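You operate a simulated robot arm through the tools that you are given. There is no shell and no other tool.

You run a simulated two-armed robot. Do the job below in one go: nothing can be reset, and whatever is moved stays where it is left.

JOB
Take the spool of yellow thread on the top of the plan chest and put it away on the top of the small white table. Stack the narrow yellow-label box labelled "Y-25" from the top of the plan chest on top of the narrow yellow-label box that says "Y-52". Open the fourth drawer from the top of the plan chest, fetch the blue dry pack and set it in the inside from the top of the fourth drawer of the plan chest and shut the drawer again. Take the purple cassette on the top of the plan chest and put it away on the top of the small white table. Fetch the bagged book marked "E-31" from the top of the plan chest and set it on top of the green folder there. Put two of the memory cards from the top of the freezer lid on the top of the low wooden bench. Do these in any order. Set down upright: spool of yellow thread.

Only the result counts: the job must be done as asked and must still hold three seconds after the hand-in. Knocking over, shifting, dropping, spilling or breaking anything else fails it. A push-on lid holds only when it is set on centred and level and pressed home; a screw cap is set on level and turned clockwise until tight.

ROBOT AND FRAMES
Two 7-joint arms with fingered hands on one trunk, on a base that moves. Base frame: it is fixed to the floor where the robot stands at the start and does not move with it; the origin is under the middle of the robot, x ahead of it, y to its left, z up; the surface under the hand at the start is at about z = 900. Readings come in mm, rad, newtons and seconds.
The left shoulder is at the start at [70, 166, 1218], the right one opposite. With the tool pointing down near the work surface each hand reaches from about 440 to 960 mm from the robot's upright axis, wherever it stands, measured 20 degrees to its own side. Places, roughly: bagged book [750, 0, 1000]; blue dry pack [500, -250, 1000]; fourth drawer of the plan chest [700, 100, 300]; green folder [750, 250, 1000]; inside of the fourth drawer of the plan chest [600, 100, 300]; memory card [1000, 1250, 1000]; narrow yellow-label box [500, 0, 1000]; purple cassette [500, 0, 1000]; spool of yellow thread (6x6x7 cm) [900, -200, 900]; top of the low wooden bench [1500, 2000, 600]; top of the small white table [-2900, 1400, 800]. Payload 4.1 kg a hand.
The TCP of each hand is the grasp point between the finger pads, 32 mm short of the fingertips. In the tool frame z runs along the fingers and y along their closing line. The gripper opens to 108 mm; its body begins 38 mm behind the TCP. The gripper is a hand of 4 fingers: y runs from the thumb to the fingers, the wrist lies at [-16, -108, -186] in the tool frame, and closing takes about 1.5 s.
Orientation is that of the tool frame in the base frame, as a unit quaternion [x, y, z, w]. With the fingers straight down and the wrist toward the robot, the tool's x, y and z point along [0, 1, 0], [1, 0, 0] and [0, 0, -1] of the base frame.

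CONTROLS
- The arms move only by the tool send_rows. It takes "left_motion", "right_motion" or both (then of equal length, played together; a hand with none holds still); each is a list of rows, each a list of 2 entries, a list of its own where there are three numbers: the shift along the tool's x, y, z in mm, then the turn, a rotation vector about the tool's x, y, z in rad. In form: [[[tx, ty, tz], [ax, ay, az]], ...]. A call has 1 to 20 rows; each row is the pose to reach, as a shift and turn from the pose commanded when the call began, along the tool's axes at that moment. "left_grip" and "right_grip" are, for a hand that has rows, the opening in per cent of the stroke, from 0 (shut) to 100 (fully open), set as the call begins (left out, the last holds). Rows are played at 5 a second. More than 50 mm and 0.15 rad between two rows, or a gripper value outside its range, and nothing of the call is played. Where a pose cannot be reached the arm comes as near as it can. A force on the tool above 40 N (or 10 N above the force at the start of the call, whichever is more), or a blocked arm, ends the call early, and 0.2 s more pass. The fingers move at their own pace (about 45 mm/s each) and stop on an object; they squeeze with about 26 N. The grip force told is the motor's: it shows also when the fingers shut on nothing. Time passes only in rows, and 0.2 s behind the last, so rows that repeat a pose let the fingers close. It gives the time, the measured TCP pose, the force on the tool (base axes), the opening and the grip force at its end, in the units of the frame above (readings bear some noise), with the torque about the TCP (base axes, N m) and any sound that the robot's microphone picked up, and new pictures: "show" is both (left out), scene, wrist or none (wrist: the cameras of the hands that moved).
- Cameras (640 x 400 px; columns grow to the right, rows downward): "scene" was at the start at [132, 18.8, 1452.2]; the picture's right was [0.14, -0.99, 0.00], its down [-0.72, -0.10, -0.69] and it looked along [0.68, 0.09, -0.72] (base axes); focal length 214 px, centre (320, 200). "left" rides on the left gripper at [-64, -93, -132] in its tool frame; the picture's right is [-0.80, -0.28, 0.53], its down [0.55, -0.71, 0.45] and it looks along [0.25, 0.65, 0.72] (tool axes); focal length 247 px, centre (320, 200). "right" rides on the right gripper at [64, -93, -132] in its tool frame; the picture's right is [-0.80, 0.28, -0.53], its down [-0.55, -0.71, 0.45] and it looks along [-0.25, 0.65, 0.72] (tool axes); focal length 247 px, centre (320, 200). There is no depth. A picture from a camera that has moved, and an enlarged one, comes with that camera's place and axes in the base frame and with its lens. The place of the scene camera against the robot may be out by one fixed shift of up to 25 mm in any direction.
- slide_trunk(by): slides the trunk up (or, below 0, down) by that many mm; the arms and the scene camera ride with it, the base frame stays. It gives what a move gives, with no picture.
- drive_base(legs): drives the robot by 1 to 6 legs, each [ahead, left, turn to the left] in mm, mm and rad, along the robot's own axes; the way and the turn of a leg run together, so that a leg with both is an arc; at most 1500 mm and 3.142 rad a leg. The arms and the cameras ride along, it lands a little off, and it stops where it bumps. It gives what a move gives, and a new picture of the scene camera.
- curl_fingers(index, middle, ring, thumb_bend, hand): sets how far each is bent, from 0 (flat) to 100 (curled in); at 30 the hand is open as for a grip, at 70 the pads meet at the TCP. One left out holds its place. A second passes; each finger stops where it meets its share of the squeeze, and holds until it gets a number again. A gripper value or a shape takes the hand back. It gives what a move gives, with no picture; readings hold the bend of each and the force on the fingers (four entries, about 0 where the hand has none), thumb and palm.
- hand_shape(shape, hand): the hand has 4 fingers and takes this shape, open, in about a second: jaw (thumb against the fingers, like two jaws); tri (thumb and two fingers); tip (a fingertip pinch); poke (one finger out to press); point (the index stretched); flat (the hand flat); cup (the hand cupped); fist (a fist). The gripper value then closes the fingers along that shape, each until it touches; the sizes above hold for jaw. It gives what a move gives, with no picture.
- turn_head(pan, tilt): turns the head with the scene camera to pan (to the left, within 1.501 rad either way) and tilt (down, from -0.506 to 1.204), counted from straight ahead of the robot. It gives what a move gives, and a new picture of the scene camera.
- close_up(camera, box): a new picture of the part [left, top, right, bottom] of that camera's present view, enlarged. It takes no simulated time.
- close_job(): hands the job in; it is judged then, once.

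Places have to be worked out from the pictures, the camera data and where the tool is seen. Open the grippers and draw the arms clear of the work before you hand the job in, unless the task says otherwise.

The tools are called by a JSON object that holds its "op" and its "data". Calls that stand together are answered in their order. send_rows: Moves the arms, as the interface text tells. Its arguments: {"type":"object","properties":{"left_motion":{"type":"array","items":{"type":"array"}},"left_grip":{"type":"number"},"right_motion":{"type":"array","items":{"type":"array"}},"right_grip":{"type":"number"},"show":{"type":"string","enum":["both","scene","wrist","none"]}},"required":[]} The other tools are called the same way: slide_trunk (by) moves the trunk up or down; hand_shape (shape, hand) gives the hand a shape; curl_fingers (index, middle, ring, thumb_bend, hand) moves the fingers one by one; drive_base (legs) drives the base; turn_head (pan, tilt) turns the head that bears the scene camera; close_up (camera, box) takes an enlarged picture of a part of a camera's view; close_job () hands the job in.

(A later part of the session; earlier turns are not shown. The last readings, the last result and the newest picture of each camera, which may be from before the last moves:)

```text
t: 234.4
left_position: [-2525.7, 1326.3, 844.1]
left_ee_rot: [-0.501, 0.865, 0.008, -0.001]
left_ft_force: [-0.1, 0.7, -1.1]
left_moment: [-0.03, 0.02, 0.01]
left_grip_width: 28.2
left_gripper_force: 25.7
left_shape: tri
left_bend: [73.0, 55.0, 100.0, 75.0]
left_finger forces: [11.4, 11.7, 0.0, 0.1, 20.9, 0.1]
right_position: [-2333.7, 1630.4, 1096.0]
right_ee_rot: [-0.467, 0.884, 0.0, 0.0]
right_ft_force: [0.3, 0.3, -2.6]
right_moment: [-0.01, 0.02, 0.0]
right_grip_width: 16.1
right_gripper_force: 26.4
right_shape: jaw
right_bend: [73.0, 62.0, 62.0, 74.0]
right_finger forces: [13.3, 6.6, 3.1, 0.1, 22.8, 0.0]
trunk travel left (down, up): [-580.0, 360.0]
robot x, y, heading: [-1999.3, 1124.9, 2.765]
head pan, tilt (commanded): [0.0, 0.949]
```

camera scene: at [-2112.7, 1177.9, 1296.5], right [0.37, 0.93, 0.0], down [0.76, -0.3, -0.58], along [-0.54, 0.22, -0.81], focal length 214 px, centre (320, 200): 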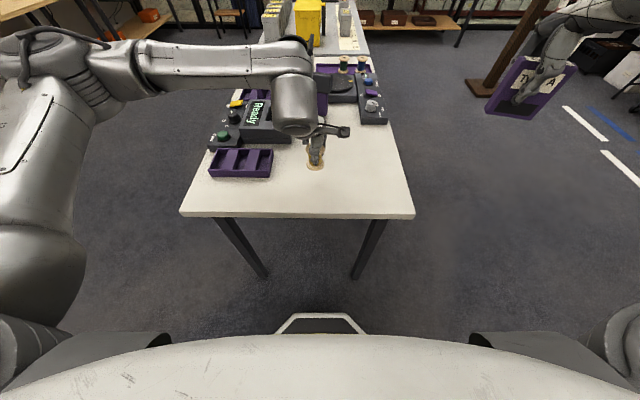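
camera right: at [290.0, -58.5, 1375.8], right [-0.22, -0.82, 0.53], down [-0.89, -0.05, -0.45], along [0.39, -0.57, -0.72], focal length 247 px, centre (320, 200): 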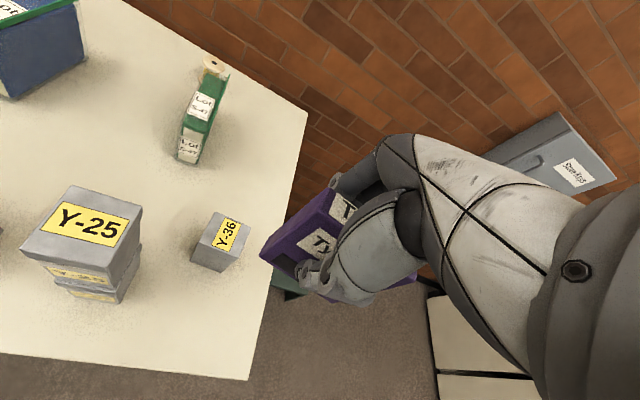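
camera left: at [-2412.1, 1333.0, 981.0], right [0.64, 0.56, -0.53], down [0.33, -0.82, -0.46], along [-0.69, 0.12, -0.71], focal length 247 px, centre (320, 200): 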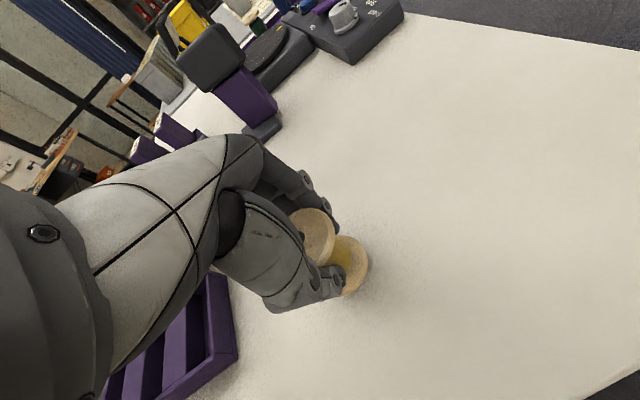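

{"op": "send_rows", "data": {"left_motion": [[[0, 0, 2], [0, 0, 0]], [[0, 0, 4], [0, 0, 0]], [[0, 0, 4], [0, 0, 0]]], "show": "none"}}

{"op": "close_up", "data": {"camera": "left", "box": [290, 220, 418, 300]}}

```text
t: 235.2
left_position: [-2525.9, 1324.5, 839.5]
left_ee_rot: [-0.501, 0.865, 0.009, 0.0]
left_ft_force: [-0.3, -0.3, 0.3]
left_moment: [0.01, 0.0, -0.02]
left_grip_width: 27.9
left_gripper_force: 26.3
left_shape: tri
left_bend: [73.0, 55.0, 100.0, 75.0]
left_finger forces: [11.5, 11.6, 0.0, 0.0, 21.0, 0.1]
right_position: [-2332.9, 1631.7, 1093.9]
right_ee_rot: [-0.467, 0.884, -0.001, 0.001]
right_ft_force: [0.8, -0.7, -1.5]
right_moment: [-0.02, 0.01, -0.03]
right_grip_width: 16.1
right_gripper_force: 26.2
right_shape: jaw
right_bend: [73.0, 62.0, 62.0, 74.0]
right_finger forces: [13.3, 6.6, 3.1, 0.0, 22.8, 0.0]
trunk travel left (down, up): [-580.0, 360.0]
robot x, y, heading: [-2003.2, 1125.8, 2.76]
head pan, tilt (commanded): [0.0, 0.949]
```

```text
5.00 times, centred on (354, 260) of left
camera zoom: at [-2412.4, 1333.7, 969.7], right [0.64, 0.56, -0.53], down [0.33, -0.82, -0.46], along [-0.69, 0.12, -0.71], focal length 1235 px, centre (150, -100)
```

zoom: 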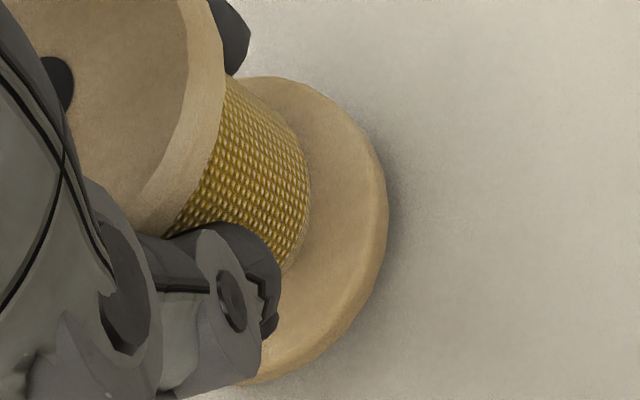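

The shadow has almost merged with the base: contact is imminent. I take two more small steps.

{"op": "send_rows", "data": {"left_motion": [[[0, 0, 2], [0, 0, 0]], [[0, 0, 3], [0, 0, 0]], [[0, 0, 3], [0, 0, 0]]], "show": "none"}}

{"op": "send_rows", "data": {"left_motion": [[[0, 0, 2], [0, 0, 0]], [[0, 0, 3], [0, 0, 0]], [[0, 0, 3], [0, 0, 0]]], "show": "none"}}

```text
t: 236.0
left_position: [-2525.2, 1327.1, 837.9]
left_ee_rot: [-0.501, 0.866, 0.009, -0.001]
left_ft_force: [1.2, 0.1, -0.5]
left_moment: [-0.04, -0.02, 0.01]
left_grip_width: 28.2
left_gripper_force: 26.0
left_shape: tri
left_bend: [73.0, 55.0, 100.0, 75.0]
left_finger forces: [11.5, 11.6, 0.0, 0.0, 20.9, 0.0]
right_position: [-2334.2, 1630.1, 1095.7]
right_ee_rot: [-0.467, 0.884, 0.0, 0.001]
right_ft_force: [0.4, -0.3, -1.9]
right_moment: [-0.05, 0.03, -0.02]
right_grip_width: 16.4
right_gripper_force: 25.5
right_shape: jaw
right_bend: [73.0, 62.0, 62.0, 74.0]
right_finger forces: [13.4, 6.6, 3.0, 0.0, 22.8, 0.0]
trunk travel left (down, up): [-580.0, 360.0]
robot x, y, heading: [-2001.6, 1126.2, 2.761]
head pan, tilt (commanded): [0.0, 0.949]
```

```text
t: 236.8
left_position: [-2526.0, 1324.9, 835.4]
left_ee_rot: [-0.5, 0.866, 0.011, -0.001]
left_ft_force: [-0.4, 0.6, 8.8]
left_moment: [0.11, 0.18, 0.0]
left_grip_width: 28.6
left_gripper_force: 25.9
left_shape: tri
left_bend: [73.0, 55.0, 100.0, 75.0]
left_finger forces: [11.9, 14.0, 0.1, 0.0, 22.8, 0.0]
right_position: [-2333.8, 1630.0, 1096.4]
right_ee_rot: [-0.467, 0.884, 0.0, 0.0]
right_ft_force: [0.1, -0.2, -1.1]
right_moment: [-0.03, 0.02, -0.01]
right_grip_width: 16.5
right_gripper_force: 26.0
right_shape: jaw
right_bend: [73.0, 62.0, 62.0, 74.0]
right_finger forces: [13.2, 6.6, 2.9, 0.0, 22.8, 0.1]
trunk travel left (down, up): [-580.0, 360.0]
robot x, y, heading: [-1999.1, 1129.5, 2.758]
head pan, tilt (commanded): [0.0, 0.949]
```

Contact at TCP z≈835 (table at about 778). I release the spool.

{"op": "send_rows", "data": {"left_motion": [[[0, 0, -1], [0, 0, 0]], [[0, 0, -1], [0, 0, 0]], [[0, 0, -1], [0, 0, 0]], [[0, 0, -1], [0, 0, 0]], [[0, 0, -1], [0, 0, 0]], [[0, 0, -1], [0, 0, 0]], [[0, 0, -1], [0, 0, 0]], [[0, 0, -1], [0, 0, 0]]], "left_grip": 100, "show": "wrist"}}

{"op": "close_up", "data": {"camera": "left", "box": [240, 180, 432, 300]}}

```text
t: 238.6
left_position: [-2524.6, 1325.7, 836.7]
left_ee_rot: [-0.501, 0.866, 0.01, 0.0]
left_ft_force: [0.3, -0.2, -0.9]
left_moment: [0.01, 0.04, 0.0]
left_grip_width: 107.5
left_gripper_force: 0.1
left_shape: tri
left_bend: [30.0, 30.0, 99.0, 30.0]
left_finger forces: [0.0, 0.1, 0.1, 0.0, 0.0, 0.1]
right_position: [-2334.2, 1629.6, 1096.0]
right_ee_rot: [-0.467, 0.884, -0.001, 0.001]
right_ft_force: [0.2, 0.8, -1.7]
right_moment: [-0.02, 0.03, -0.03]
right_grip_width: 16.6
right_gripper_force: 26.2
right_shape: jaw
right_bend: [73.0, 62.0, 62.0, 74.0]
right_finger forces: [13.3, 6.7, 3.1, 0.0, 22.8, 0.1]
trunk travel left (down, up): [-580.0, 360.0]
robot x, y, heading: [-2000.7, 1126.3, 2.761]
head pan, tilt (commanded): [0.0, 0.949]
camera left: at [-2412.3, 1333.2, 965.2], right [0.64, 0.56, -0.53], down [0.33, -0.82, -0.46], along [-0.69, 0.12, -0.71], focal length 247 px, centre (320, 200)
```

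left: 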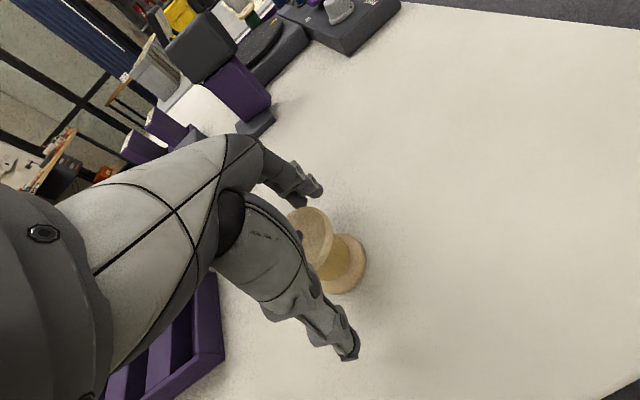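

```text
3.33 times, centred on (336, 240) of left
camera zoom: at [-2412.3, 1333.2, 965.2], right [0.64, 0.56, -0.53], down [0.33, -0.82, -0.46], along [-0.69, 0.12, -0.71], focal length 823 px, centre (267, 67)
```

zoom: 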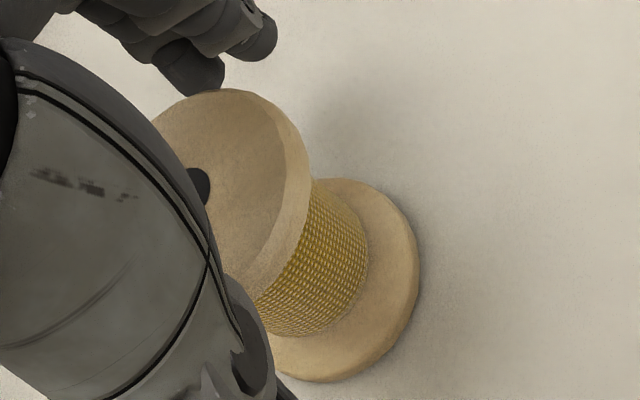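

The spool stands upright on the table. I raise the left hand straight up and swing it away to the left.

{"op": "send_rows", "data": {"left_motion": [[[0, 0, -25], [0, 0, 0]], [[0, 0, -65], [0, 0, 0]], [[0, 0, -110], [0, 0, 0]], [[0, 0, -155], [0, 0, 0]], [[0, 0, -200], [0, 0, 0]], [[0, 0, -245], [0, 0, 0]], [[40, -10, -270], [0, 0, 0]], [[85, -25, -280], [0, 0, 0]], [[130, -40, -280], [0, 0, 0]], [[175, -55, -280], [0, 0, 0]], [[220, -70, -280], [0, 0, 0]]], "show": "scene"}}

{"op": "close_up", "data": {"camera": "scene", "box": [180, 60, 420, 210]}}

```text
t: 241.0
left_position: [-2570.0, 1094.6, 1112.7]
left_ee_rot: [-0.5, 0.866, 0.009, -0.001]
left_ft_force: [0.2, -1.1, -0.5]
left_moment: [0.03, -0.01, 0.0]
left_grip_width: 107.8
left_gripper_force: 0.0
left_shape: tri
left_bend: [30.0, 30.0, 99.0, 30.0]
left_finger forces: [0.0, 0.0, 0.1, 0.0, 0.1, 0.0]
right_position: [-2334.2, 1628.9, 1097.7]
right_ee_rot: [-0.468, 0.884, 0.001, 0.001]
right_ft_force: [0.0, -0.9, -1.5]
right_moment: [-0.01, 0.02, -0.01]
right_grip_width: 16.4
right_gripper_force: 26.0
right_shape: jaw
right_bend: [73.0, 62.0, 62.0, 74.0]
right_finger forces: [13.4, 6.3, 3.0, 0.0, 22.9, 0.0]
trunk travel left (down, up): [-580.0, 360.0]
robot x, y, heading: [-2002.5, 1121.7, 2.762]
head pan, tilt (commanded): [0.0, 0.949]
camera scene: at [-2112.4, 1175.7, 1296.7], right [0.37, 0.93, 0.0], down [0.75, -0.3, -0.58], along [-0.54, 0.22, -0.81], focal length 214 px, centre (320, 200)
```

scene: 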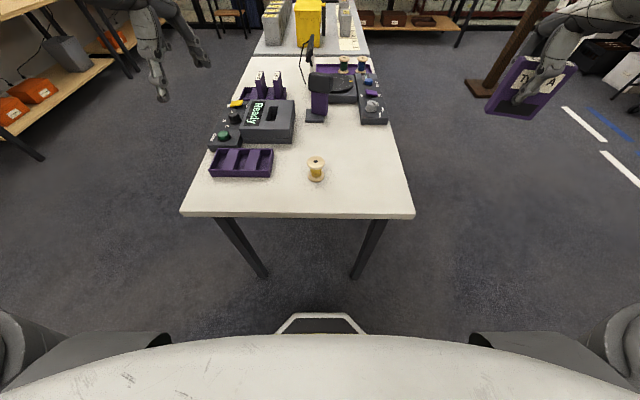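

```text
2.67 times, centred on (300, 135) of scene
camera zoom: at [-2112.4, 1175.7, 1296.7], right [0.37, 0.93, 0.0], down [0.75, -0.3, -0.58], along [-0.54, 0.22, -0.81], focal length 572 px, centre (373, 373)
```

zoom: 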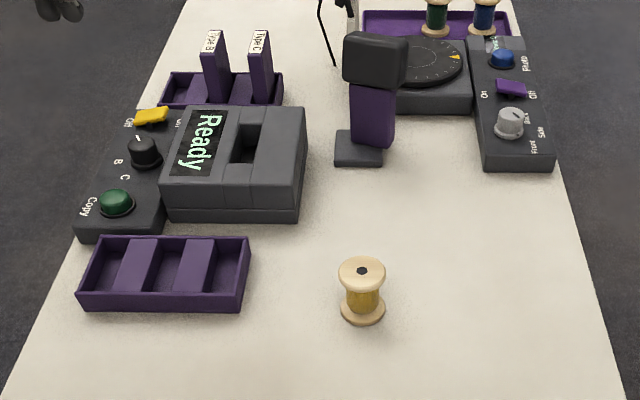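

Spool is fine. Now I bring the right hand with the cassette over the free area right of the spool and lower it most of the way.

{"op": "send_rows", "data": {"right_motion": [[[45, 3, 0], [0, 0, 0]], [[92, 5, 0], [0, 0, 0]], [[139, 8, 0], [0, 0, 0]], [[186, 10, 0], [0, 0, 0]], [[233, 13, 0], [0, 0, 0]], [[233, 13, 45], [0, 0, 0]], [[233, 13, 90], [0, 0, 0]], [[233, 13, 135], [0, 0, 0]], [[233, 13, 180], [0, 0, 0]], [[233, 13, 220], [0, 0, 0]], [[233, 13, 240], [0, 0, 0]], [[233, 13, 240], [0, 0, 0]]], "show": "both"}}

{"op": "close_up", "data": {"camera": "scene", "box": [240, 100, 432, 220]}}

```text
t: 243.6
left_position: [-2570.6, 1097.5, 1113.3]
left_ee_rot: [-0.5, 0.866, 0.009, 0.0]
left_ft_force: [1.1, 0.6, -0.3]
left_moment: [-0.02, 0.0, 0.04]
left_grip_width: 107.6
left_gripper_force: 0.0
left_shape: tri
left_bend: [30.0, 30.0, 99.0, 30.0]
left_finger forces: [0.0, 0.0, 0.0, 0.1, 0.0, 0.0]
right_position: [-2477.2, 1445.7, 856.1]
right_ee_rot: [-0.468, 0.884, 0.0, 0.0]
right_ft_force: [0.3, -0.1, -2.0]
right_moment: [0.0, -0.01, 0.01]
right_grip_width: 16.4
right_gripper_force: 25.5
right_shape: jaw
right_bend: [73.0, 62.0, 62.0, 74.0]
right_finger forces: [13.3, 6.5, 3.0, 0.0, 22.7, 0.0]
trunk travel left (down, up): [-580.0, 360.0]
robot x, y, heading: [-2001.1, 1123.9, 2.758]
head pan, tilt (commanded): [0.0, 0.949]
camera scene: at [-2112.9, 1177.5, 1296.5], right [0.37, 0.93, 0.0], down [0.76, -0.3, -0.58], along [-0.54, 0.22, -0.81], focal length 214 px, centre (320, 200)
camera right: at [-2435.3, 1339.1, 987.7], right [0.21, 0.82, 0.53], down [0.89, 0.06, -0.45], along [-0.4, 0.57, -0.72], focal length 247 px, centre (320, 200)
```

scene: 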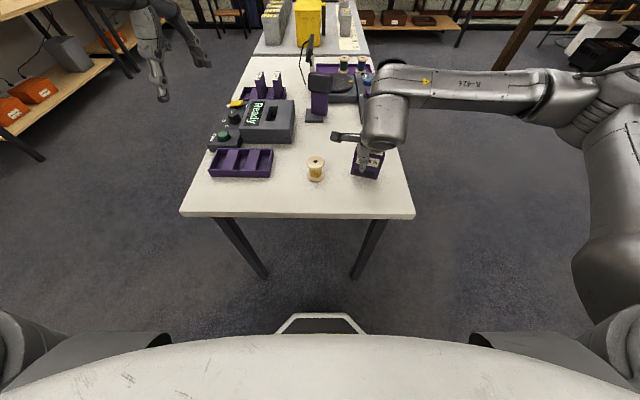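
right: 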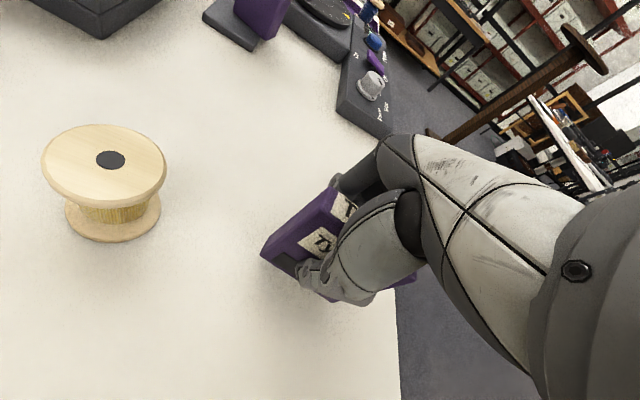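

```text
3.33 times, centred on (336, 160) of scene
camera zoom: at [-2112.9, 1177.5, 1296.5], right [0.37, 0.93, 0.0], down [0.76, -0.3, -0.58], along [-0.54, 0.22, -0.81], focal length 715 px, centre (267, 333)
```

zoom: 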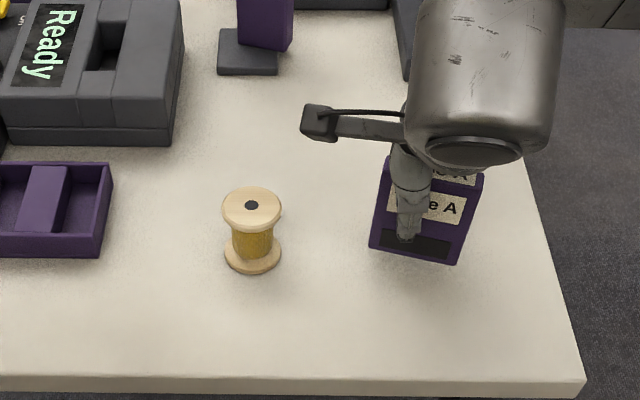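

The cassette hangs about 18 mm above a clear spot. I lower it in small steps.

{"op": "send_rows", "data": {"right_motion": [[[0, 0, 5], [0, 0, 0]], [[0, 0, 10], [0, 0, 0]], [[0, 0, 14], [0, 0, 0]], [[0, 0, 16], [0, 0, 0]], [[0, 0, 16], [0, 0, 0]]], "show": "none"}}

{"op": "send_rows", "data": {"right_motion": [[[0, 0, 1.5], [0, 0, 0]], [[0, 0, 3], [0, 0, 0]], [[0, 0, 3], [0, 0, 0]]], "show": "none"}}

```text
t: 244.8
left_position: [-2570.8, 1098.0, 1111.8]
left_ee_rot: [-0.5, 0.866, 0.009, 0.0]
left_ft_force: [0.2, 0.6, 0.3]
left_moment: [-0.01, 0.01, 0.0]
left_grip_width: 107.7
left_gripper_force: 0.0
left_shape: tri
left_bend: [30.0, 30.0, 99.0, 30.0]
left_finger forces: [0.0, 0.1, 0.1, 0.1, 0.1, 0.1]
right_position: [-2475.8, 1445.7, 839.9]
right_ee_rot: [-0.467, 0.884, -0.001, 0.0]
right_ft_force: [-0.5, 0.9, 0.7]
right_moment: [0.07, 0.01, -0.01]
right_grip_width: 16.3
right_gripper_force: 26.2
right_shape: jaw
right_bend: [73.0, 62.0, 62.0, 74.0]
right_finger forces: [13.1, 6.7, 3.2, 0.0, 23.2, 0.1]
trunk travel left (down, up): [-580.0, 360.0]
robot x, y, heading: [-2001.0, 1123.8, 2.757]
head pan, tilt (commanded): [0.0, 0.949]
```

```text
t: 245.6
left_position: [-2570.0, 1096.7, 1113.9]
left_ee_rot: [-0.501, 0.866, 0.01, 0.0]
left_ft_force: [0.3, 0.4, -0.5]
left_moment: [-0.03, 0.0, 0.0]
left_grip_width: 107.9
left_gripper_force: 0.1
left_shape: tri
left_bend: [30.0, 30.0, 99.0, 30.0]
left_finger forces: [0.0, 0.1, 0.0, 0.1, 0.0, 0.0]
right_position: [-2475.5, 1445.1, 839.4]
right_ee_rot: [-0.467, 0.884, 0.0, -0.001]
right_ft_force: [0.3, 1.4, 17.6]
right_moment: [0.16, 0.06, 0.0]
right_grip_width: 17.2
right_gripper_force: 26.0
right_shape: jaw
right_bend: [73.0, 62.0, 62.0, 74.0]
right_finger forces: [15.3, 8.3, 4.0, 0.0, 26.2, 0.1]
trunk travel left (down, up): [-580.0, 360.0]
robot x, y, heading: [-2001.5, 1125.1, 2.761]
head pan, tilt (commanded): [0.0, 0.949]
```

The cassette touches the table (18 N). I ease up 2 mm and open the right hand.

{"op": "send_rows", "data": {"right_motion": [[[0, 0, -2], [0, 0, 0]], [[0, 0, -2], [0, 0, 0]]], "show": "none"}}

{"op": "send_rows", "data": {"right_motion": [[[0, 0, 0], [0, 0, 0]], [[0, 0, 0], [0, 0, 0]], [[0, 0, 0], [0, 0, 0]], [[0, 0, 0], [0, 0, 0]], [[0, 0, 0], [0, 0, 0]], [[0, 0, 0], [0, 0, 0]], [[0, 0, 0], [0, 0, 0]]], "right_grip": 90, "show": "both"}}

{"op": "close_up", "data": {"camera": "scene", "box": [240, 100, 432, 220]}}

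```text
t: 246.2
left_position: [-2571.0, 1096.3, 1113.9]
left_ee_rot: [-0.501, 0.866, 0.008, 0.0]
left_ft_force: [0.1, -0.6, 0.2]
left_moment: [-0.01, 0.02, 0.01]
left_grip_width: 107.9
left_gripper_force: 0.1
left_shape: tri
left_bend: [30.0, 30.0, 99.0, 30.0]
left_finger forces: [0.0, 0.0, 0.0, 0.0, 0.1, 0.0]
right_position: [-2475.6, 1443.6, 839.3]
right_ee_rot: [-0.468, 0.884, 0.0, 0.001]
right_ft_force: [-3.6, 0.0, 13.3]
right_moment: [0.09, 0.11, 0.0]
right_grip_width: 17.1
right_gripper_force: 26.0
right_shape: jaw
right_bend: [73.0, 62.0, 62.0, 75.0]
right_finger forces: [15.9, 8.6, 3.8, 0.0, 25.1, 0.1]
trunk travel left (down, up): [-580.0, 360.0]
robot x, y, heading: [-2002.0, 1122.8, 2.76]
head pan, tilt (commanded): [0.0, 0.949]
```

```text
t: 247.8
left_position: [-2569.6, 1096.7, 1111.5]
left_ee_rot: [-0.501, 0.866, 0.009, -0.001]
left_ft_force: [0.1, 0.5, 0.1]
left_moment: [-0.01, -0.03, 0.0]
left_grip_width: 107.8
left_gripper_force: 0.0
left_shape: tri
left_bend: [30.0, 30.0, 99.0, 30.0]
left_finger forces: [0.0, 0.1, 0.0, 0.1, 0.0, 0.0]
right_position: [-2475.6, 1445.7, 838.8]
right_ee_rot: [-0.467, 0.884, -0.001, 0.001]
right_ft_force: [0.1, -0.8, 0.3]
right_moment: [0.0, -0.02, -0.02]
right_grip_width: 96.8
right_gripper_force: 0.0
right_shape: jaw
right_bend: [26.0, 32.0, 31.0, 44.0]
right_finger forces: [0.1, 0.0, 0.0, 0.1, 0.0, 0.0]
trunk travel left (down, up): [-580.0, 360.0]
robot x, y, heading: [-2000.2, 1124.5, 2.762]
head pan, tilt (commanded): [0.0, 0.949]
camera scene: at [-2112.8, 1177.5, 1296.6], right [0.37, 0.93, 0.0], down [0.76, -0.3, -0.58], along [-0.54, 0.22, -0.81], focal length 214 px, centre (320, 200)
camera right: at [-2435.0, 1339.5, 971.1], right [0.21, 0.82, 0.53], down [0.89, 0.06, -0.45], along [-0.4, 0.57, -0.72], focal length 247 px, centre (320, 200)
```

scene: 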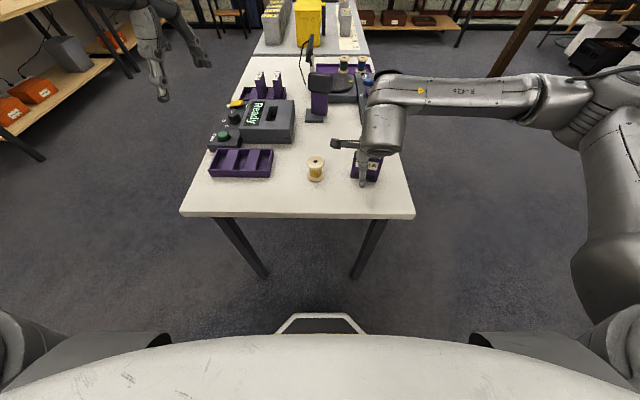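
right: 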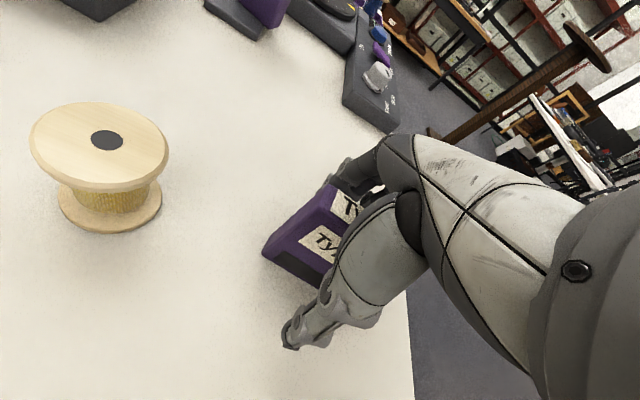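

```text
3.33 times, centred on (336, 160) of scene
camera zoom: at [-2112.8, 1177.5, 1296.6], right [0.37, 0.93, 0.0], down [0.76, -0.3, -0.58], along [-0.54, 0.22, -0.81], focal length 715 px, centre (267, 333)
```

zoom: 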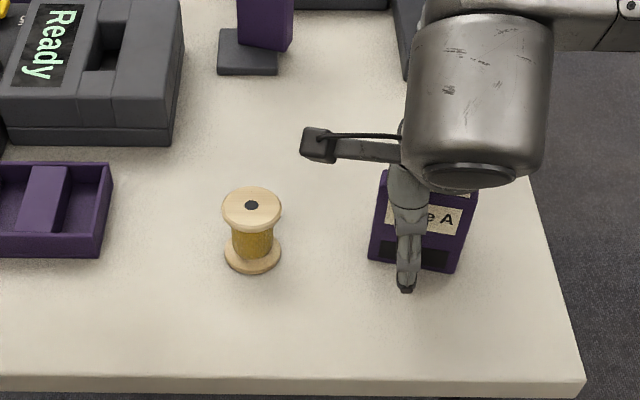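

The cassette stands on the table. I raise the right hand straight up and clear.

{"op": "send_rows", "data": {"right_motion": [[[0, 0, -20], [0, 0, 0]], [[0, 0, -60], [0, 0, 0]], [[0, 0, -105], [0, 0, 0]], [[0, 0, -150], [0, 0, 0]], [[0, 0, -195], [0, 0, 0]], [[0, 0, -240], [0, 0, 0]], [[-30, -5, -270], [0, 0, 0]], [[-75, -10, -280], [0, 0, 0]], [[-120, -15, -280], [0, 0, 0]]], "right_grip": 100, "show": "scene"}}

{"op": "close_up", "data": {"camera": "scene", "box": [240, 100, 432, 220]}}

```text
t: 249.8
left_position: [-2570.4, 1097.0, 1113.6]
left_ee_rot: [-0.501, 0.865, 0.009, -0.001]
left_ft_force: [-0.1, 0.3, -0.1]
left_moment: [-0.04, 0.02, 0.0]
left_grip_width: 107.8
left_gripper_force: 0.0
left_shape: tri
left_bend: [30.0, 30.0, 99.0, 30.0]
left_finger forces: [0.0, 0.0, 0.1, 0.0, 0.0, 0.0]
right_position: [-2392.0, 1537.2, 1116.9]
right_ee_rot: [-0.467, 0.884, -0.001, 0.0]
right_ft_force: [0.5, -0.1, 0.9]
right_moment: [0.0, 0.04, 0.0]
right_grip_width: 107.9
right_gripper_force: 0.0
right_shape: jaw
right_bend: [30.0, 30.0, 30.0, 30.0]
right_finger forces: [0.0, 0.1, 0.0, 0.0, 0.0, 0.0]
trunk travel left (down, up): [-580.0, 360.0]
robot x, y, heading: [-2002.1, 1125.2, 2.761]
head pan, tilt (commanded): [0.0, 0.949]
camera scene: at [-2110.8, 1179.0, 1296.7], right [0.37, 0.93, 0.0], down [0.75, -0.3, -0.58], along [-0.54, 0.21, -0.81], focal length 214 px, centre (320, 200)
```

scene: 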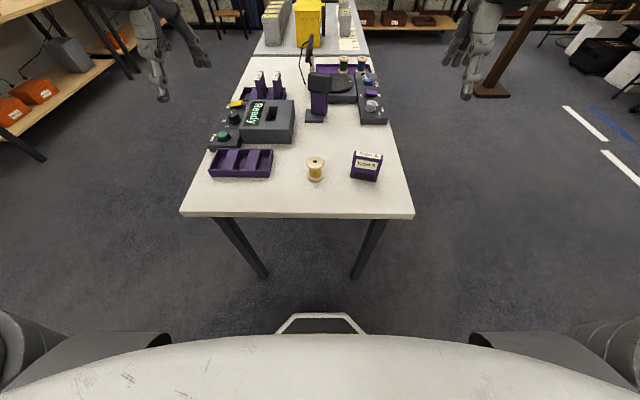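

```text
3.33 times, centred on (336, 160) of scene
camera zoom: at [-2110.8, 1179.0, 1296.7], right [0.37, 0.93, 0.0], down [0.75, -0.3, -0.58], along [-0.54, 0.21, -0.81], focal length 715 px, centre (267, 333)
```

zoom: 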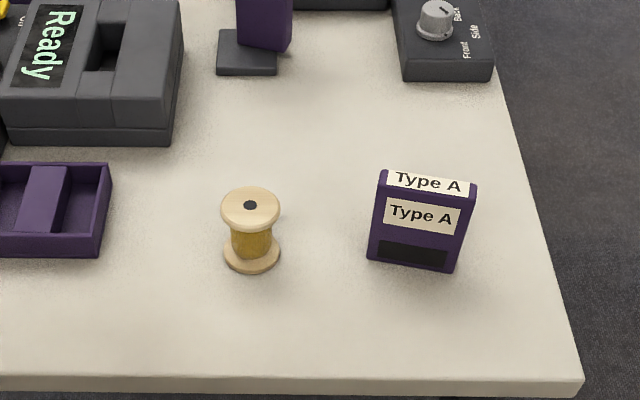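

Spool and cassette are both on the white table. Now I back off, turn around and drive toward the freezer for the memory cards.

{"op": "drive_base", "data": {"legs": [[-500, 0, 0], [0, 0, -1.3], [0, 0, -1.317], [950, 0, 0]]}}

{"op": "turn_head", "data": {"pan": 0.0, "tilt": 0.4}}

```text
t: 263.8
left_position: [-124.4, 1405.6, 1112.0]
left_ee_rot: [0.699, 0.715, 0.003, 0.009]
left_ft_force: [0.2, -0.1, -0.5]
left_moment: [-0.02, -0.02, 0.02]
left_grip_width: 107.8
left_gripper_force: 0.0
left_shape: tri
left_bend: [30.0, 30.0, 99.0, 30.0]
left_finger forces: [0.0, 0.1, 0.0, 0.1, 0.0, 0.1]
right_position: [-48.7, 937.6, 1117.3]
right_ee_rot: [0.726, 0.688, 0.0, 0.0]
right_ft_force: [-0.9, -0.4, -0.8]
right_moment: [-0.02, 0.0, 0.01]
right_grip_width: 107.8
right_gripper_force: 0.1
right_shape: jaw
right_bend: [30.0, 30.0, 30.0, 30.0]
right_finger forces: [0.0, 0.1, 0.0, 0.0, 0.0, 0.0]
trunk travel left (down, up): [-580.0, 360.0]
robot x, y, heading: [-597.7, 1087.7, 0.164]
head pan, tilt (commanded): [0.0, 0.949]
camera scene: at [-474.5, 1113.8, 1296.5], right [0.16, -0.99, 0.0], down [-0.8, -0.13, -0.58], along [0.57, 0.1, -0.81], focal length 214 px, centre (320, 200)
```

scene: 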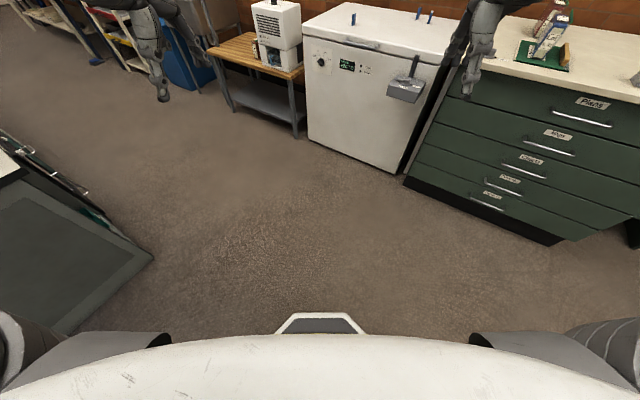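

```text
t: 264.8
left_position: [-124.7, 1404.3, 1113.0]
left_ee_rot: [0.699, 0.715, 0.002, 0.009]
left_ft_force: [0.7, -0.2, 0.3]
left_moment: [-0.03, -0.01, 0.0]
left_grip_width: 107.8
left_gripper_force: 0.0
left_shape: tri
left_bend: [30.0, 30.0, 99.0, 30.0]
left_finger forces: [0.0, 0.0, 0.0, 0.0, 0.0, 0.1]
right_position: [-49.3, 937.1, 1117.1]
right_ee_rot: [0.725, 0.688, -0.001, -0.001]
right_ft_force: [1.9, 0.8, 0.9]
right_moment: [0.0, 0.01, 0.0]
right_grip_width: 107.6
right_gripper_force: 0.0
right_shape: jaw
right_bend: [30.0, 30.0, 30.0, 30.0]
right_finger forces: [0.0, 0.0, 0.0, 0.1, 0.0, 0.1]
trunk travel left (down, up): [-580.0, 360.0]
robot x, y, heading: [-597.5, 1087.2, 0.167]
head pan, tilt (commanded): [0.0, 0.4]
camera scene: at [-455.1, 1117.0, 1343.1], right [0.16, -0.99, 0.0], down [-0.38, -0.06, -0.92], along [0.91, 0.15, -0.39], focal length 214 px, centre (320, 200)
```

scene: 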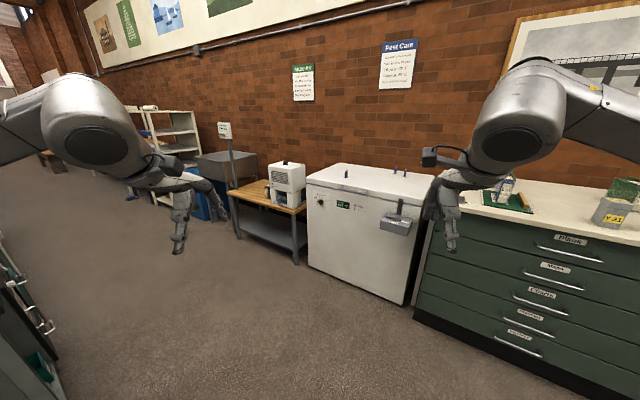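

The freezer with three cards on its lid and the wooden bench left of it are in view. I zoom in on both.

{"op": "close_up", "data": {"camera": "scene", "box": [220, 140, 460, 290]}}

{"op": "close_up", "data": {"camera": "scene", "box": [310, 150, 438, 230]}}

```text
2.67 times, centred on (340, 215) of scene
camera zoom: at [-455.1, 1117.0, 1343.1], right [0.16, -0.99, 0.0], down [-0.38, -0.06, -0.92], along [0.91, 0.15, -0.39], focal length 572 px, centre (267, 160)
```

zoom: 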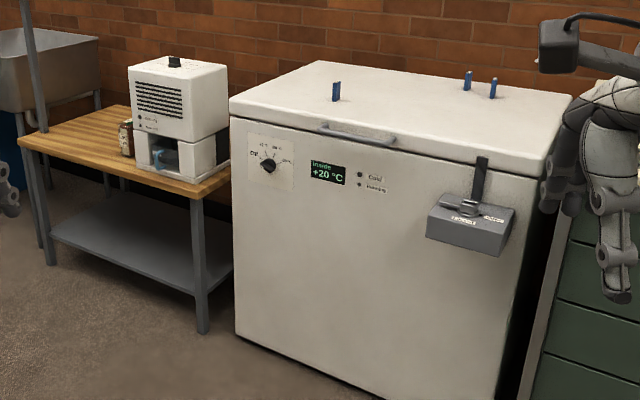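

```text
5.00 times, centred on (374, 190) of scene
camera zoom: at [-455.1, 1117.0, 1343.1], right [0.16, -0.99, 0.0], down [-0.38, -0.06, -0.92], along [0.91, 0.15, -0.39], focal length 1072 px, centre (50, 250)
```

zoom: 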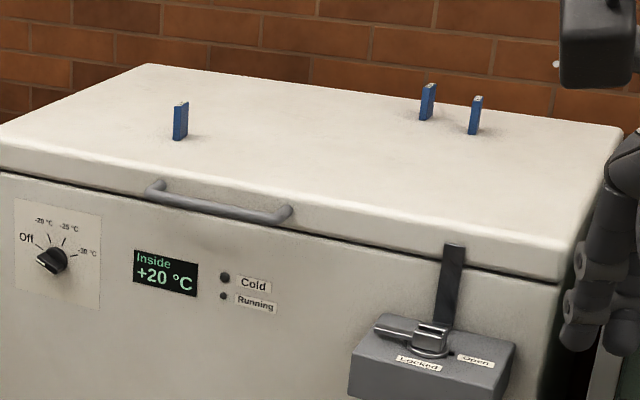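

From two views the freezer lid is at about z=850, with one card at p≈554, q≈1506 and a pair near p≈820–870, q≈1145–1225. I drive in front of the freezer and square up.

{"op": "drive_base", "data": {"legs": [[1120, 0, 0], [0, 0, -0.56]]}}

{"op": "turn_head", "data": {"pan": 0.0, "tilt": 0.75}}

{"op": "close_up", "data": {"camera": "left", "box": [0, 0, 640, 400]}}

{"op": "close_up", "data": {"camera": "right", "box": [0, 0, 640, 400]}}

```text
t: 272.1
left_position: [1099.1, 1270.0, 1112.8]
left_ee_rot: [0.875, 0.484, 0.0, 0.009]
left_ft_force: [-0.3, 0.4, 0.1]
left_moment: [0.0, 0.05, -0.03]
left_grip_width: 107.8
left_gripper_force: 0.0
left_shape: tri
left_bend: [30.0, 30.0, 99.0, 30.0]
left_finger forces: [0.0, 0.0, 0.1, 0.0, 0.0, 0.0]
right_position: [906.2, 837.8, 1117.8]
right_ee_rot: [0.892, 0.451, -0.001, -0.001]
right_ft_force: [0.1, 0.4, -1.3]
right_moment: [0.04, 0.0, -0.03]
right_grip_width: 107.7
right_gripper_force: 0.1
right_shape: jaw
right_bend: [30.0, 30.0, 30.0, 30.0]
right_finger forces: [0.0, 0.0, 0.1, 0.0, 0.1, 0.0]
trunk travel left (down, up): [-580.0, 360.0]
robot x, y, heading: [525.7, 1266.0, -0.417]
head pan, tilt (commanded): [0.0, 0.4]
camera scene: at [661.1, 1214.4, 1343.2], right [-0.41, -0.91, 0.0], down [-0.36, 0.16, -0.92], along [0.84, -0.37, -0.39], focal length 214 px, centre (320, 200)
```

scene: 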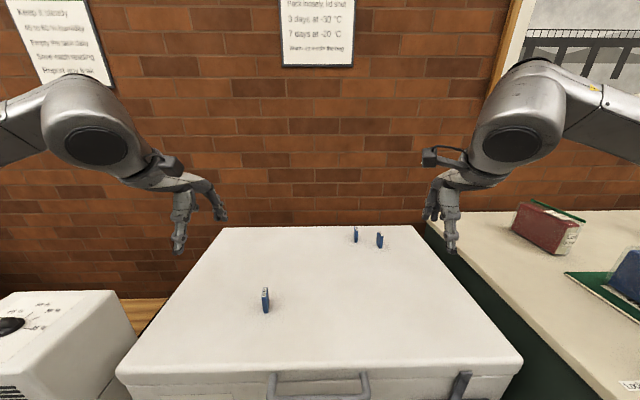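

```text
t: 273.0
left_position: [1099.6, 1270.0, 1114.3]
left_ee_rot: [0.875, 0.483, 0.0, 0.009]
left_ft_force: [0.1, 0.3, -0.7]
left_moment: [0.03, 0.0, 0.02]
left_grip_width: 107.8
left_gripper_force: 0.1
left_shape: tri
left_bend: [30.0, 30.0, 99.0, 30.0]
left_finger forces: [0.0, 0.0, 0.1, 0.0, 0.0, 0.0]
right_position: [905.5, 838.4, 1118.5]
right_ee_rot: [0.893, 0.45, -0.001, 0.0]
right_ft_force: [-0.3, 0.8, -0.1]
right_moment: [0.03, 0.0, -0.01]
right_grip_width: 107.7
right_gripper_force: 0.0
right_shape: jaw
right_bend: [30.0, 30.0, 30.0, 30.0]
right_finger forces: [0.0, 0.0, 0.0, 0.1, 0.1, 0.1]
trunk travel left (down, up): [-580.0, 360.0]
robot x, y, heading: [526.4, 1262.7, -0.418]
head pan, tilt (commanded): [0.0, 0.75]
camera scene: at [652.3, 1218.6, 1312.1], right [-0.41, -0.91, 0.0], down [-0.62, 0.28, -0.73], along [0.67, -0.3, -0.68], focal length 214 px, centre (320, 200)
```

scene: 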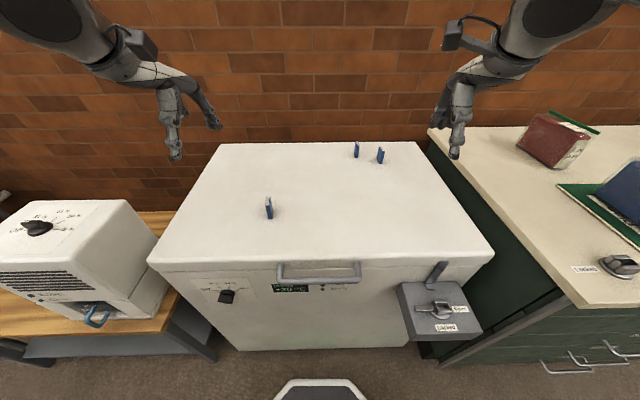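

```text
1.00 times, centred on (320, 200) of left (not enlarged: the box is as wide or as high as the picture)
camera zoom: at [984.9, 1267.3, 1242.2], right [-0.66, -0.53, -0.53], down [-0.3, 0.83, -0.46], along [0.69, -0.15, -0.71], focal length 247 px, centre (320, 200)
```

zoom: 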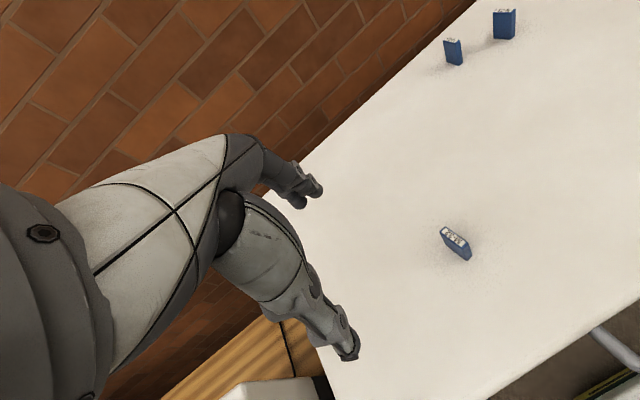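

```text
1.00 times, centred on (320, 200) of right (not enlarged: the box is as wide or as high as the picture)
camera zoom: at [870.2, 944.6, 1249.6], right [-0.25, -0.81, 0.53], down [-0.89, -0.02, -0.45], along [0.37, -0.59, -0.72], focal length 247 px, centre (320, 200)
```

zoom: 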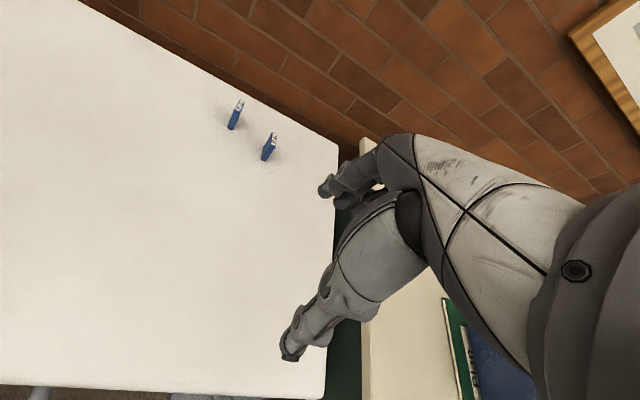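

Both wrist cameras see the cards. I zoom in on each to measure position and direction.

{"op": "close_up", "data": {"camera": "left", "box": [410, 200, 506, 260]}}

{"op": "close_up", "data": {"camera": "right", "box": [200, 80, 328, 160]}}

{"op": "close_up", "data": {"camera": "left", "box": [420, 0, 548, 80]}}

{"op": "close_up", "data": {"camera": "scene", "box": [230, 130, 422, 250]}}

```text
6.67 times, centred on (458, 230) of left
camera zoom: at [984.9, 1267.3, 1242.2], right [-0.66, -0.53, -0.53], down [-0.3, 0.83, -0.46], along [0.69, -0.15, -0.71], focal length 1646 px, centre (-600, 0)
```

zoom: 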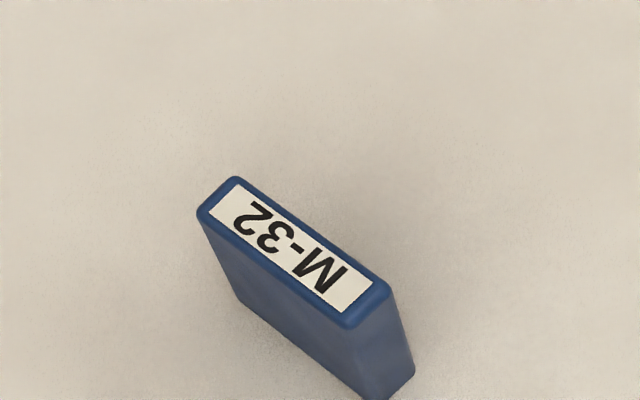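

```text
5.00 times, centred on (264, 120) of right
camera zoom: at [870.2, 944.6, 1249.6], right [-0.25, -0.81, 0.53], down [-0.89, -0.02, -0.45], along [0.37, -0.59, -0.72], focal length 1235 px, centre (600, 600)
```

zoom: 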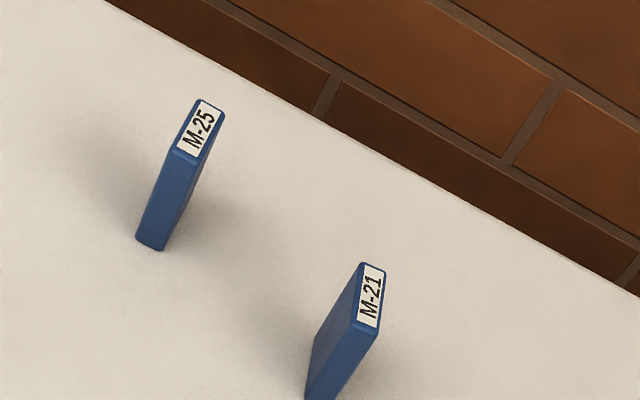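

```text
5.00 times, centred on (484, 40) of left
camera zoom: at [984.9, 1267.3, 1242.2], right [-0.66, -0.53, -0.53], down [-0.3, 0.83, -0.46], along [0.69, -0.15, -0.71], focal length 1235 px, centre (-500, 1000)
```

zoom: 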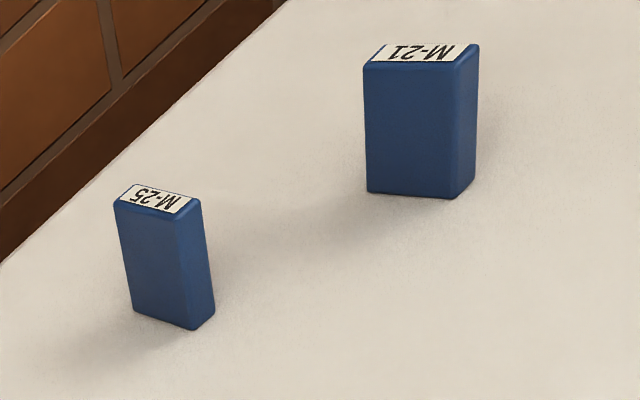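

```text
3.33 times, centred on (326, 190) of scene
camera zoom: at [652.3, 1218.6, 1312.1], right [-0.41, -0.91, 0.0], down [-0.62, 0.28, -0.73], along [0.67, -0.3, -0.68], focal length 715 px, centre (300, 233)
```

zoom: 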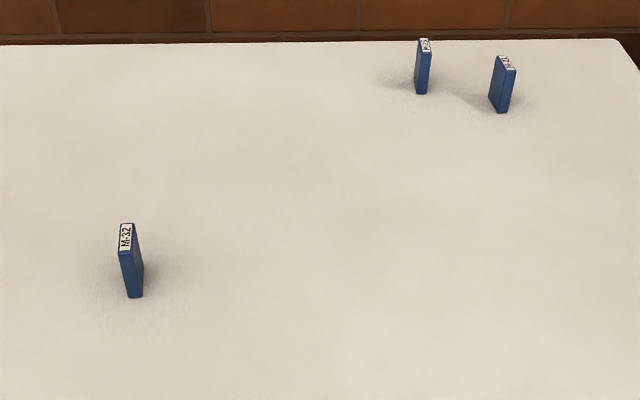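

I measured the cards (34×10×53 mm): M-32 at p≈542, q≈1496 and M-21 at p≈804, q≈1132, both with their long side nearly straight ahead. I set both hands to "tip" and bring the right hand over M-21.

{"op": "hand_shape", "data": {"hand": "right", "shape": "tip"}}

{"op": "hand_shape", "data": {"hand": "left", "shape": "tip"}}

{"op": "send_rows", "data": {"right_motion": [[[11, 39, 12], [0, 0, -0.047]], [[23, 79, 25], [0, 0, -0.094]], [[34, 118, 38], [0, 0, -0.141]], [[46, 158, 51], [0, 0, -0.188]], [[57, 197, 64], [0, 0, -0.235]], [[69, 237, 78], [0, 0, -0.282]], [[80.4, 276.3, 92], [0, 0, -0.33]], [[80.4, 276.3, 92], [0, 0, -0.33]]], "right_grip": 80, "show": "both"}}

{"op": "close_up", "data": {"camera": "right", "box": [224, 180, 416, 300]}}

```text
t: 273.9
left_position: [1100.2, 1270.1, 1113.0]
left_ee_rot: [0.875, 0.484, 0.0, 0.009]
left_ft_force: [1.2, 0.0, -0.1]
left_moment: [0.01, -0.01, -0.03]
left_grip_width: 107.7
left_gripper_force: 0.1
left_shape: tri
left_bend: [30.0, 30.0, 99.0, 30.0]
left_finger forces: [0.0, 0.0, 0.0, 0.1, 0.0, 0.1]
right_position: [905.6, 838.1, 1118.3]
right_ee_rot: [0.893, 0.451, -0.001, -0.001]
right_ft_force: [-0.7, 0.1, -0.6]
right_moment: [0.02, -0.01, 0.0]
right_grip_width: 107.7
right_gripper_force: 0.1
right_shape: tip
right_bend: [30.0, 98.0, 99.0, 30.0]
right_finger forces: [0.0, 0.0, 0.0, 0.0, 0.1, 0.0]
trunk travel left (down, up): [-580.0, 360.0]
robot x, y, heading: [528.3, 1263.3, -0.421]
head pan, tilt (commanded): [0.0, 0.75]
```

```text
t: 274.8
left_position: [1099.1, 1269.5, 1113.9]
left_ee_rot: [0.875, 0.484, 0.0, 0.009]
left_ft_force: [-0.4, 0.1, -0.1]
left_moment: [0.0, 0.02, 0.01]
left_grip_width: 107.8
left_gripper_force: 0.1
left_shape: tip
left_bend: [30.0, 98.0, 99.0, 30.0]
left_finger forces: [0.0, 0.0, 0.0, 0.1, 0.1, 0.0]
right_position: [905.5, 838.4, 1117.0]
right_ee_rot: [0.893, 0.45, 0.0, -0.001]
right_ft_force: [-0.4, -0.6, -0.3]
right_moment: [0.01, -0.02, 0.01]
right_grip_width: 107.8
right_gripper_force: 0.0
right_shape: tip
right_bend: [30.0, 98.0, 99.0, 30.0]
right_finger forces: [0.1, 0.0, 0.0, 0.1, 0.0, 0.1]
trunk travel left (down, up): [-580.0, 360.0]
robot x, y, heading: [528.6, 1260.4, -0.418]
head pan, tilt (commanded): [0.0, 0.75]
```

```text
t: 276.6
left_position: [1099.2, 1270.0, 1112.4]
left_ee_rot: [0.875, 0.485, 0.0, 0.009]
left_ft_force: [1.3, -0.9, -0.5]
left_moment: [-0.02, -0.02, -0.01]
left_grip_width: 107.7
left_gripper_force: 0.1
left_shape: tip
left_bend: [30.0, 98.0, 99.0, 30.0]
left_finger forces: [0.0, 0.0, 0.0, 0.0, 0.0, 0.0]
right_position: [1177.5, 737.2, 1026.0]
right_ee_rot: [0.806, 0.592, 0.0, 0.0]
right_ft_force: [0.8, -0.6, -0.2]
right_moment: [-0.02, 0.0, -0.01]
right_grip_width: 86.7
right_gripper_force: 0.0
right_shape: tip
right_bend: [27.0, 98.0, 99.0, 54.0]
right_finger forces: [0.1, 0.0, 0.1, 0.0, 0.0, 0.0]
trunk travel left (down, up): [-580.0, 360.0]
robot x, y, heading: [526.8, 1263.7, -0.419]
head pan, tilt (commanded): [0.0, 0.75]
camera scene: at [651.1, 1218.5, 1312.2], right [-0.41, -0.91, 0.0], down [-0.62, 0.28, -0.73], along [0.67, -0.3, -0.68], focal length 214 px, centre (320, 200)
camera right: at [1108.8, 826.6, 1158.4], right [0.03, -0.85, 0.53], down [-0.84, -0.31, -0.45], along [0.54, -0.43, -0.72], focal length 247 px, centre (320, 200)
```

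scene: 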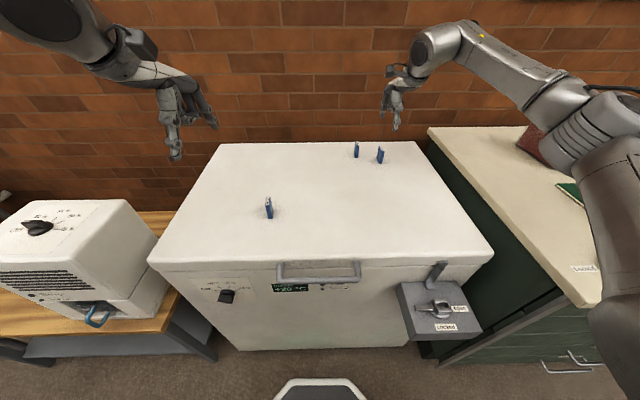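
right: 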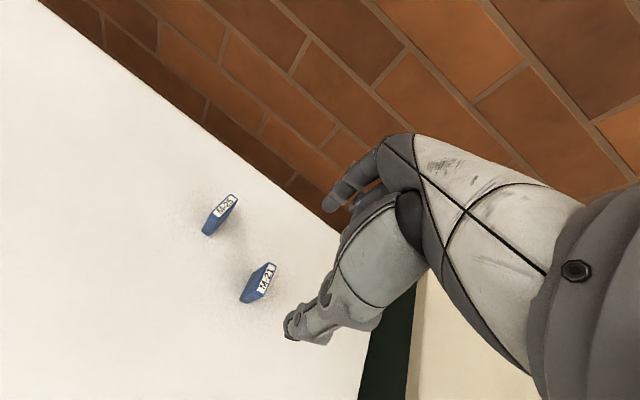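

```text
3.33 times, centred on (320, 240) of right
camera zoom: at [1108.8, 826.6, 1158.4], right [0.03, -0.85, 0.53], down [-0.84, -0.31, -0.45], along [0.54, -0.43, -0.72], focal length 823 px, centre (320, 67)
```

zoom: 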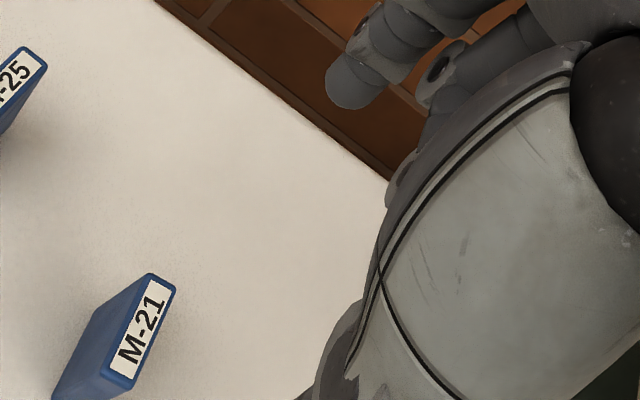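

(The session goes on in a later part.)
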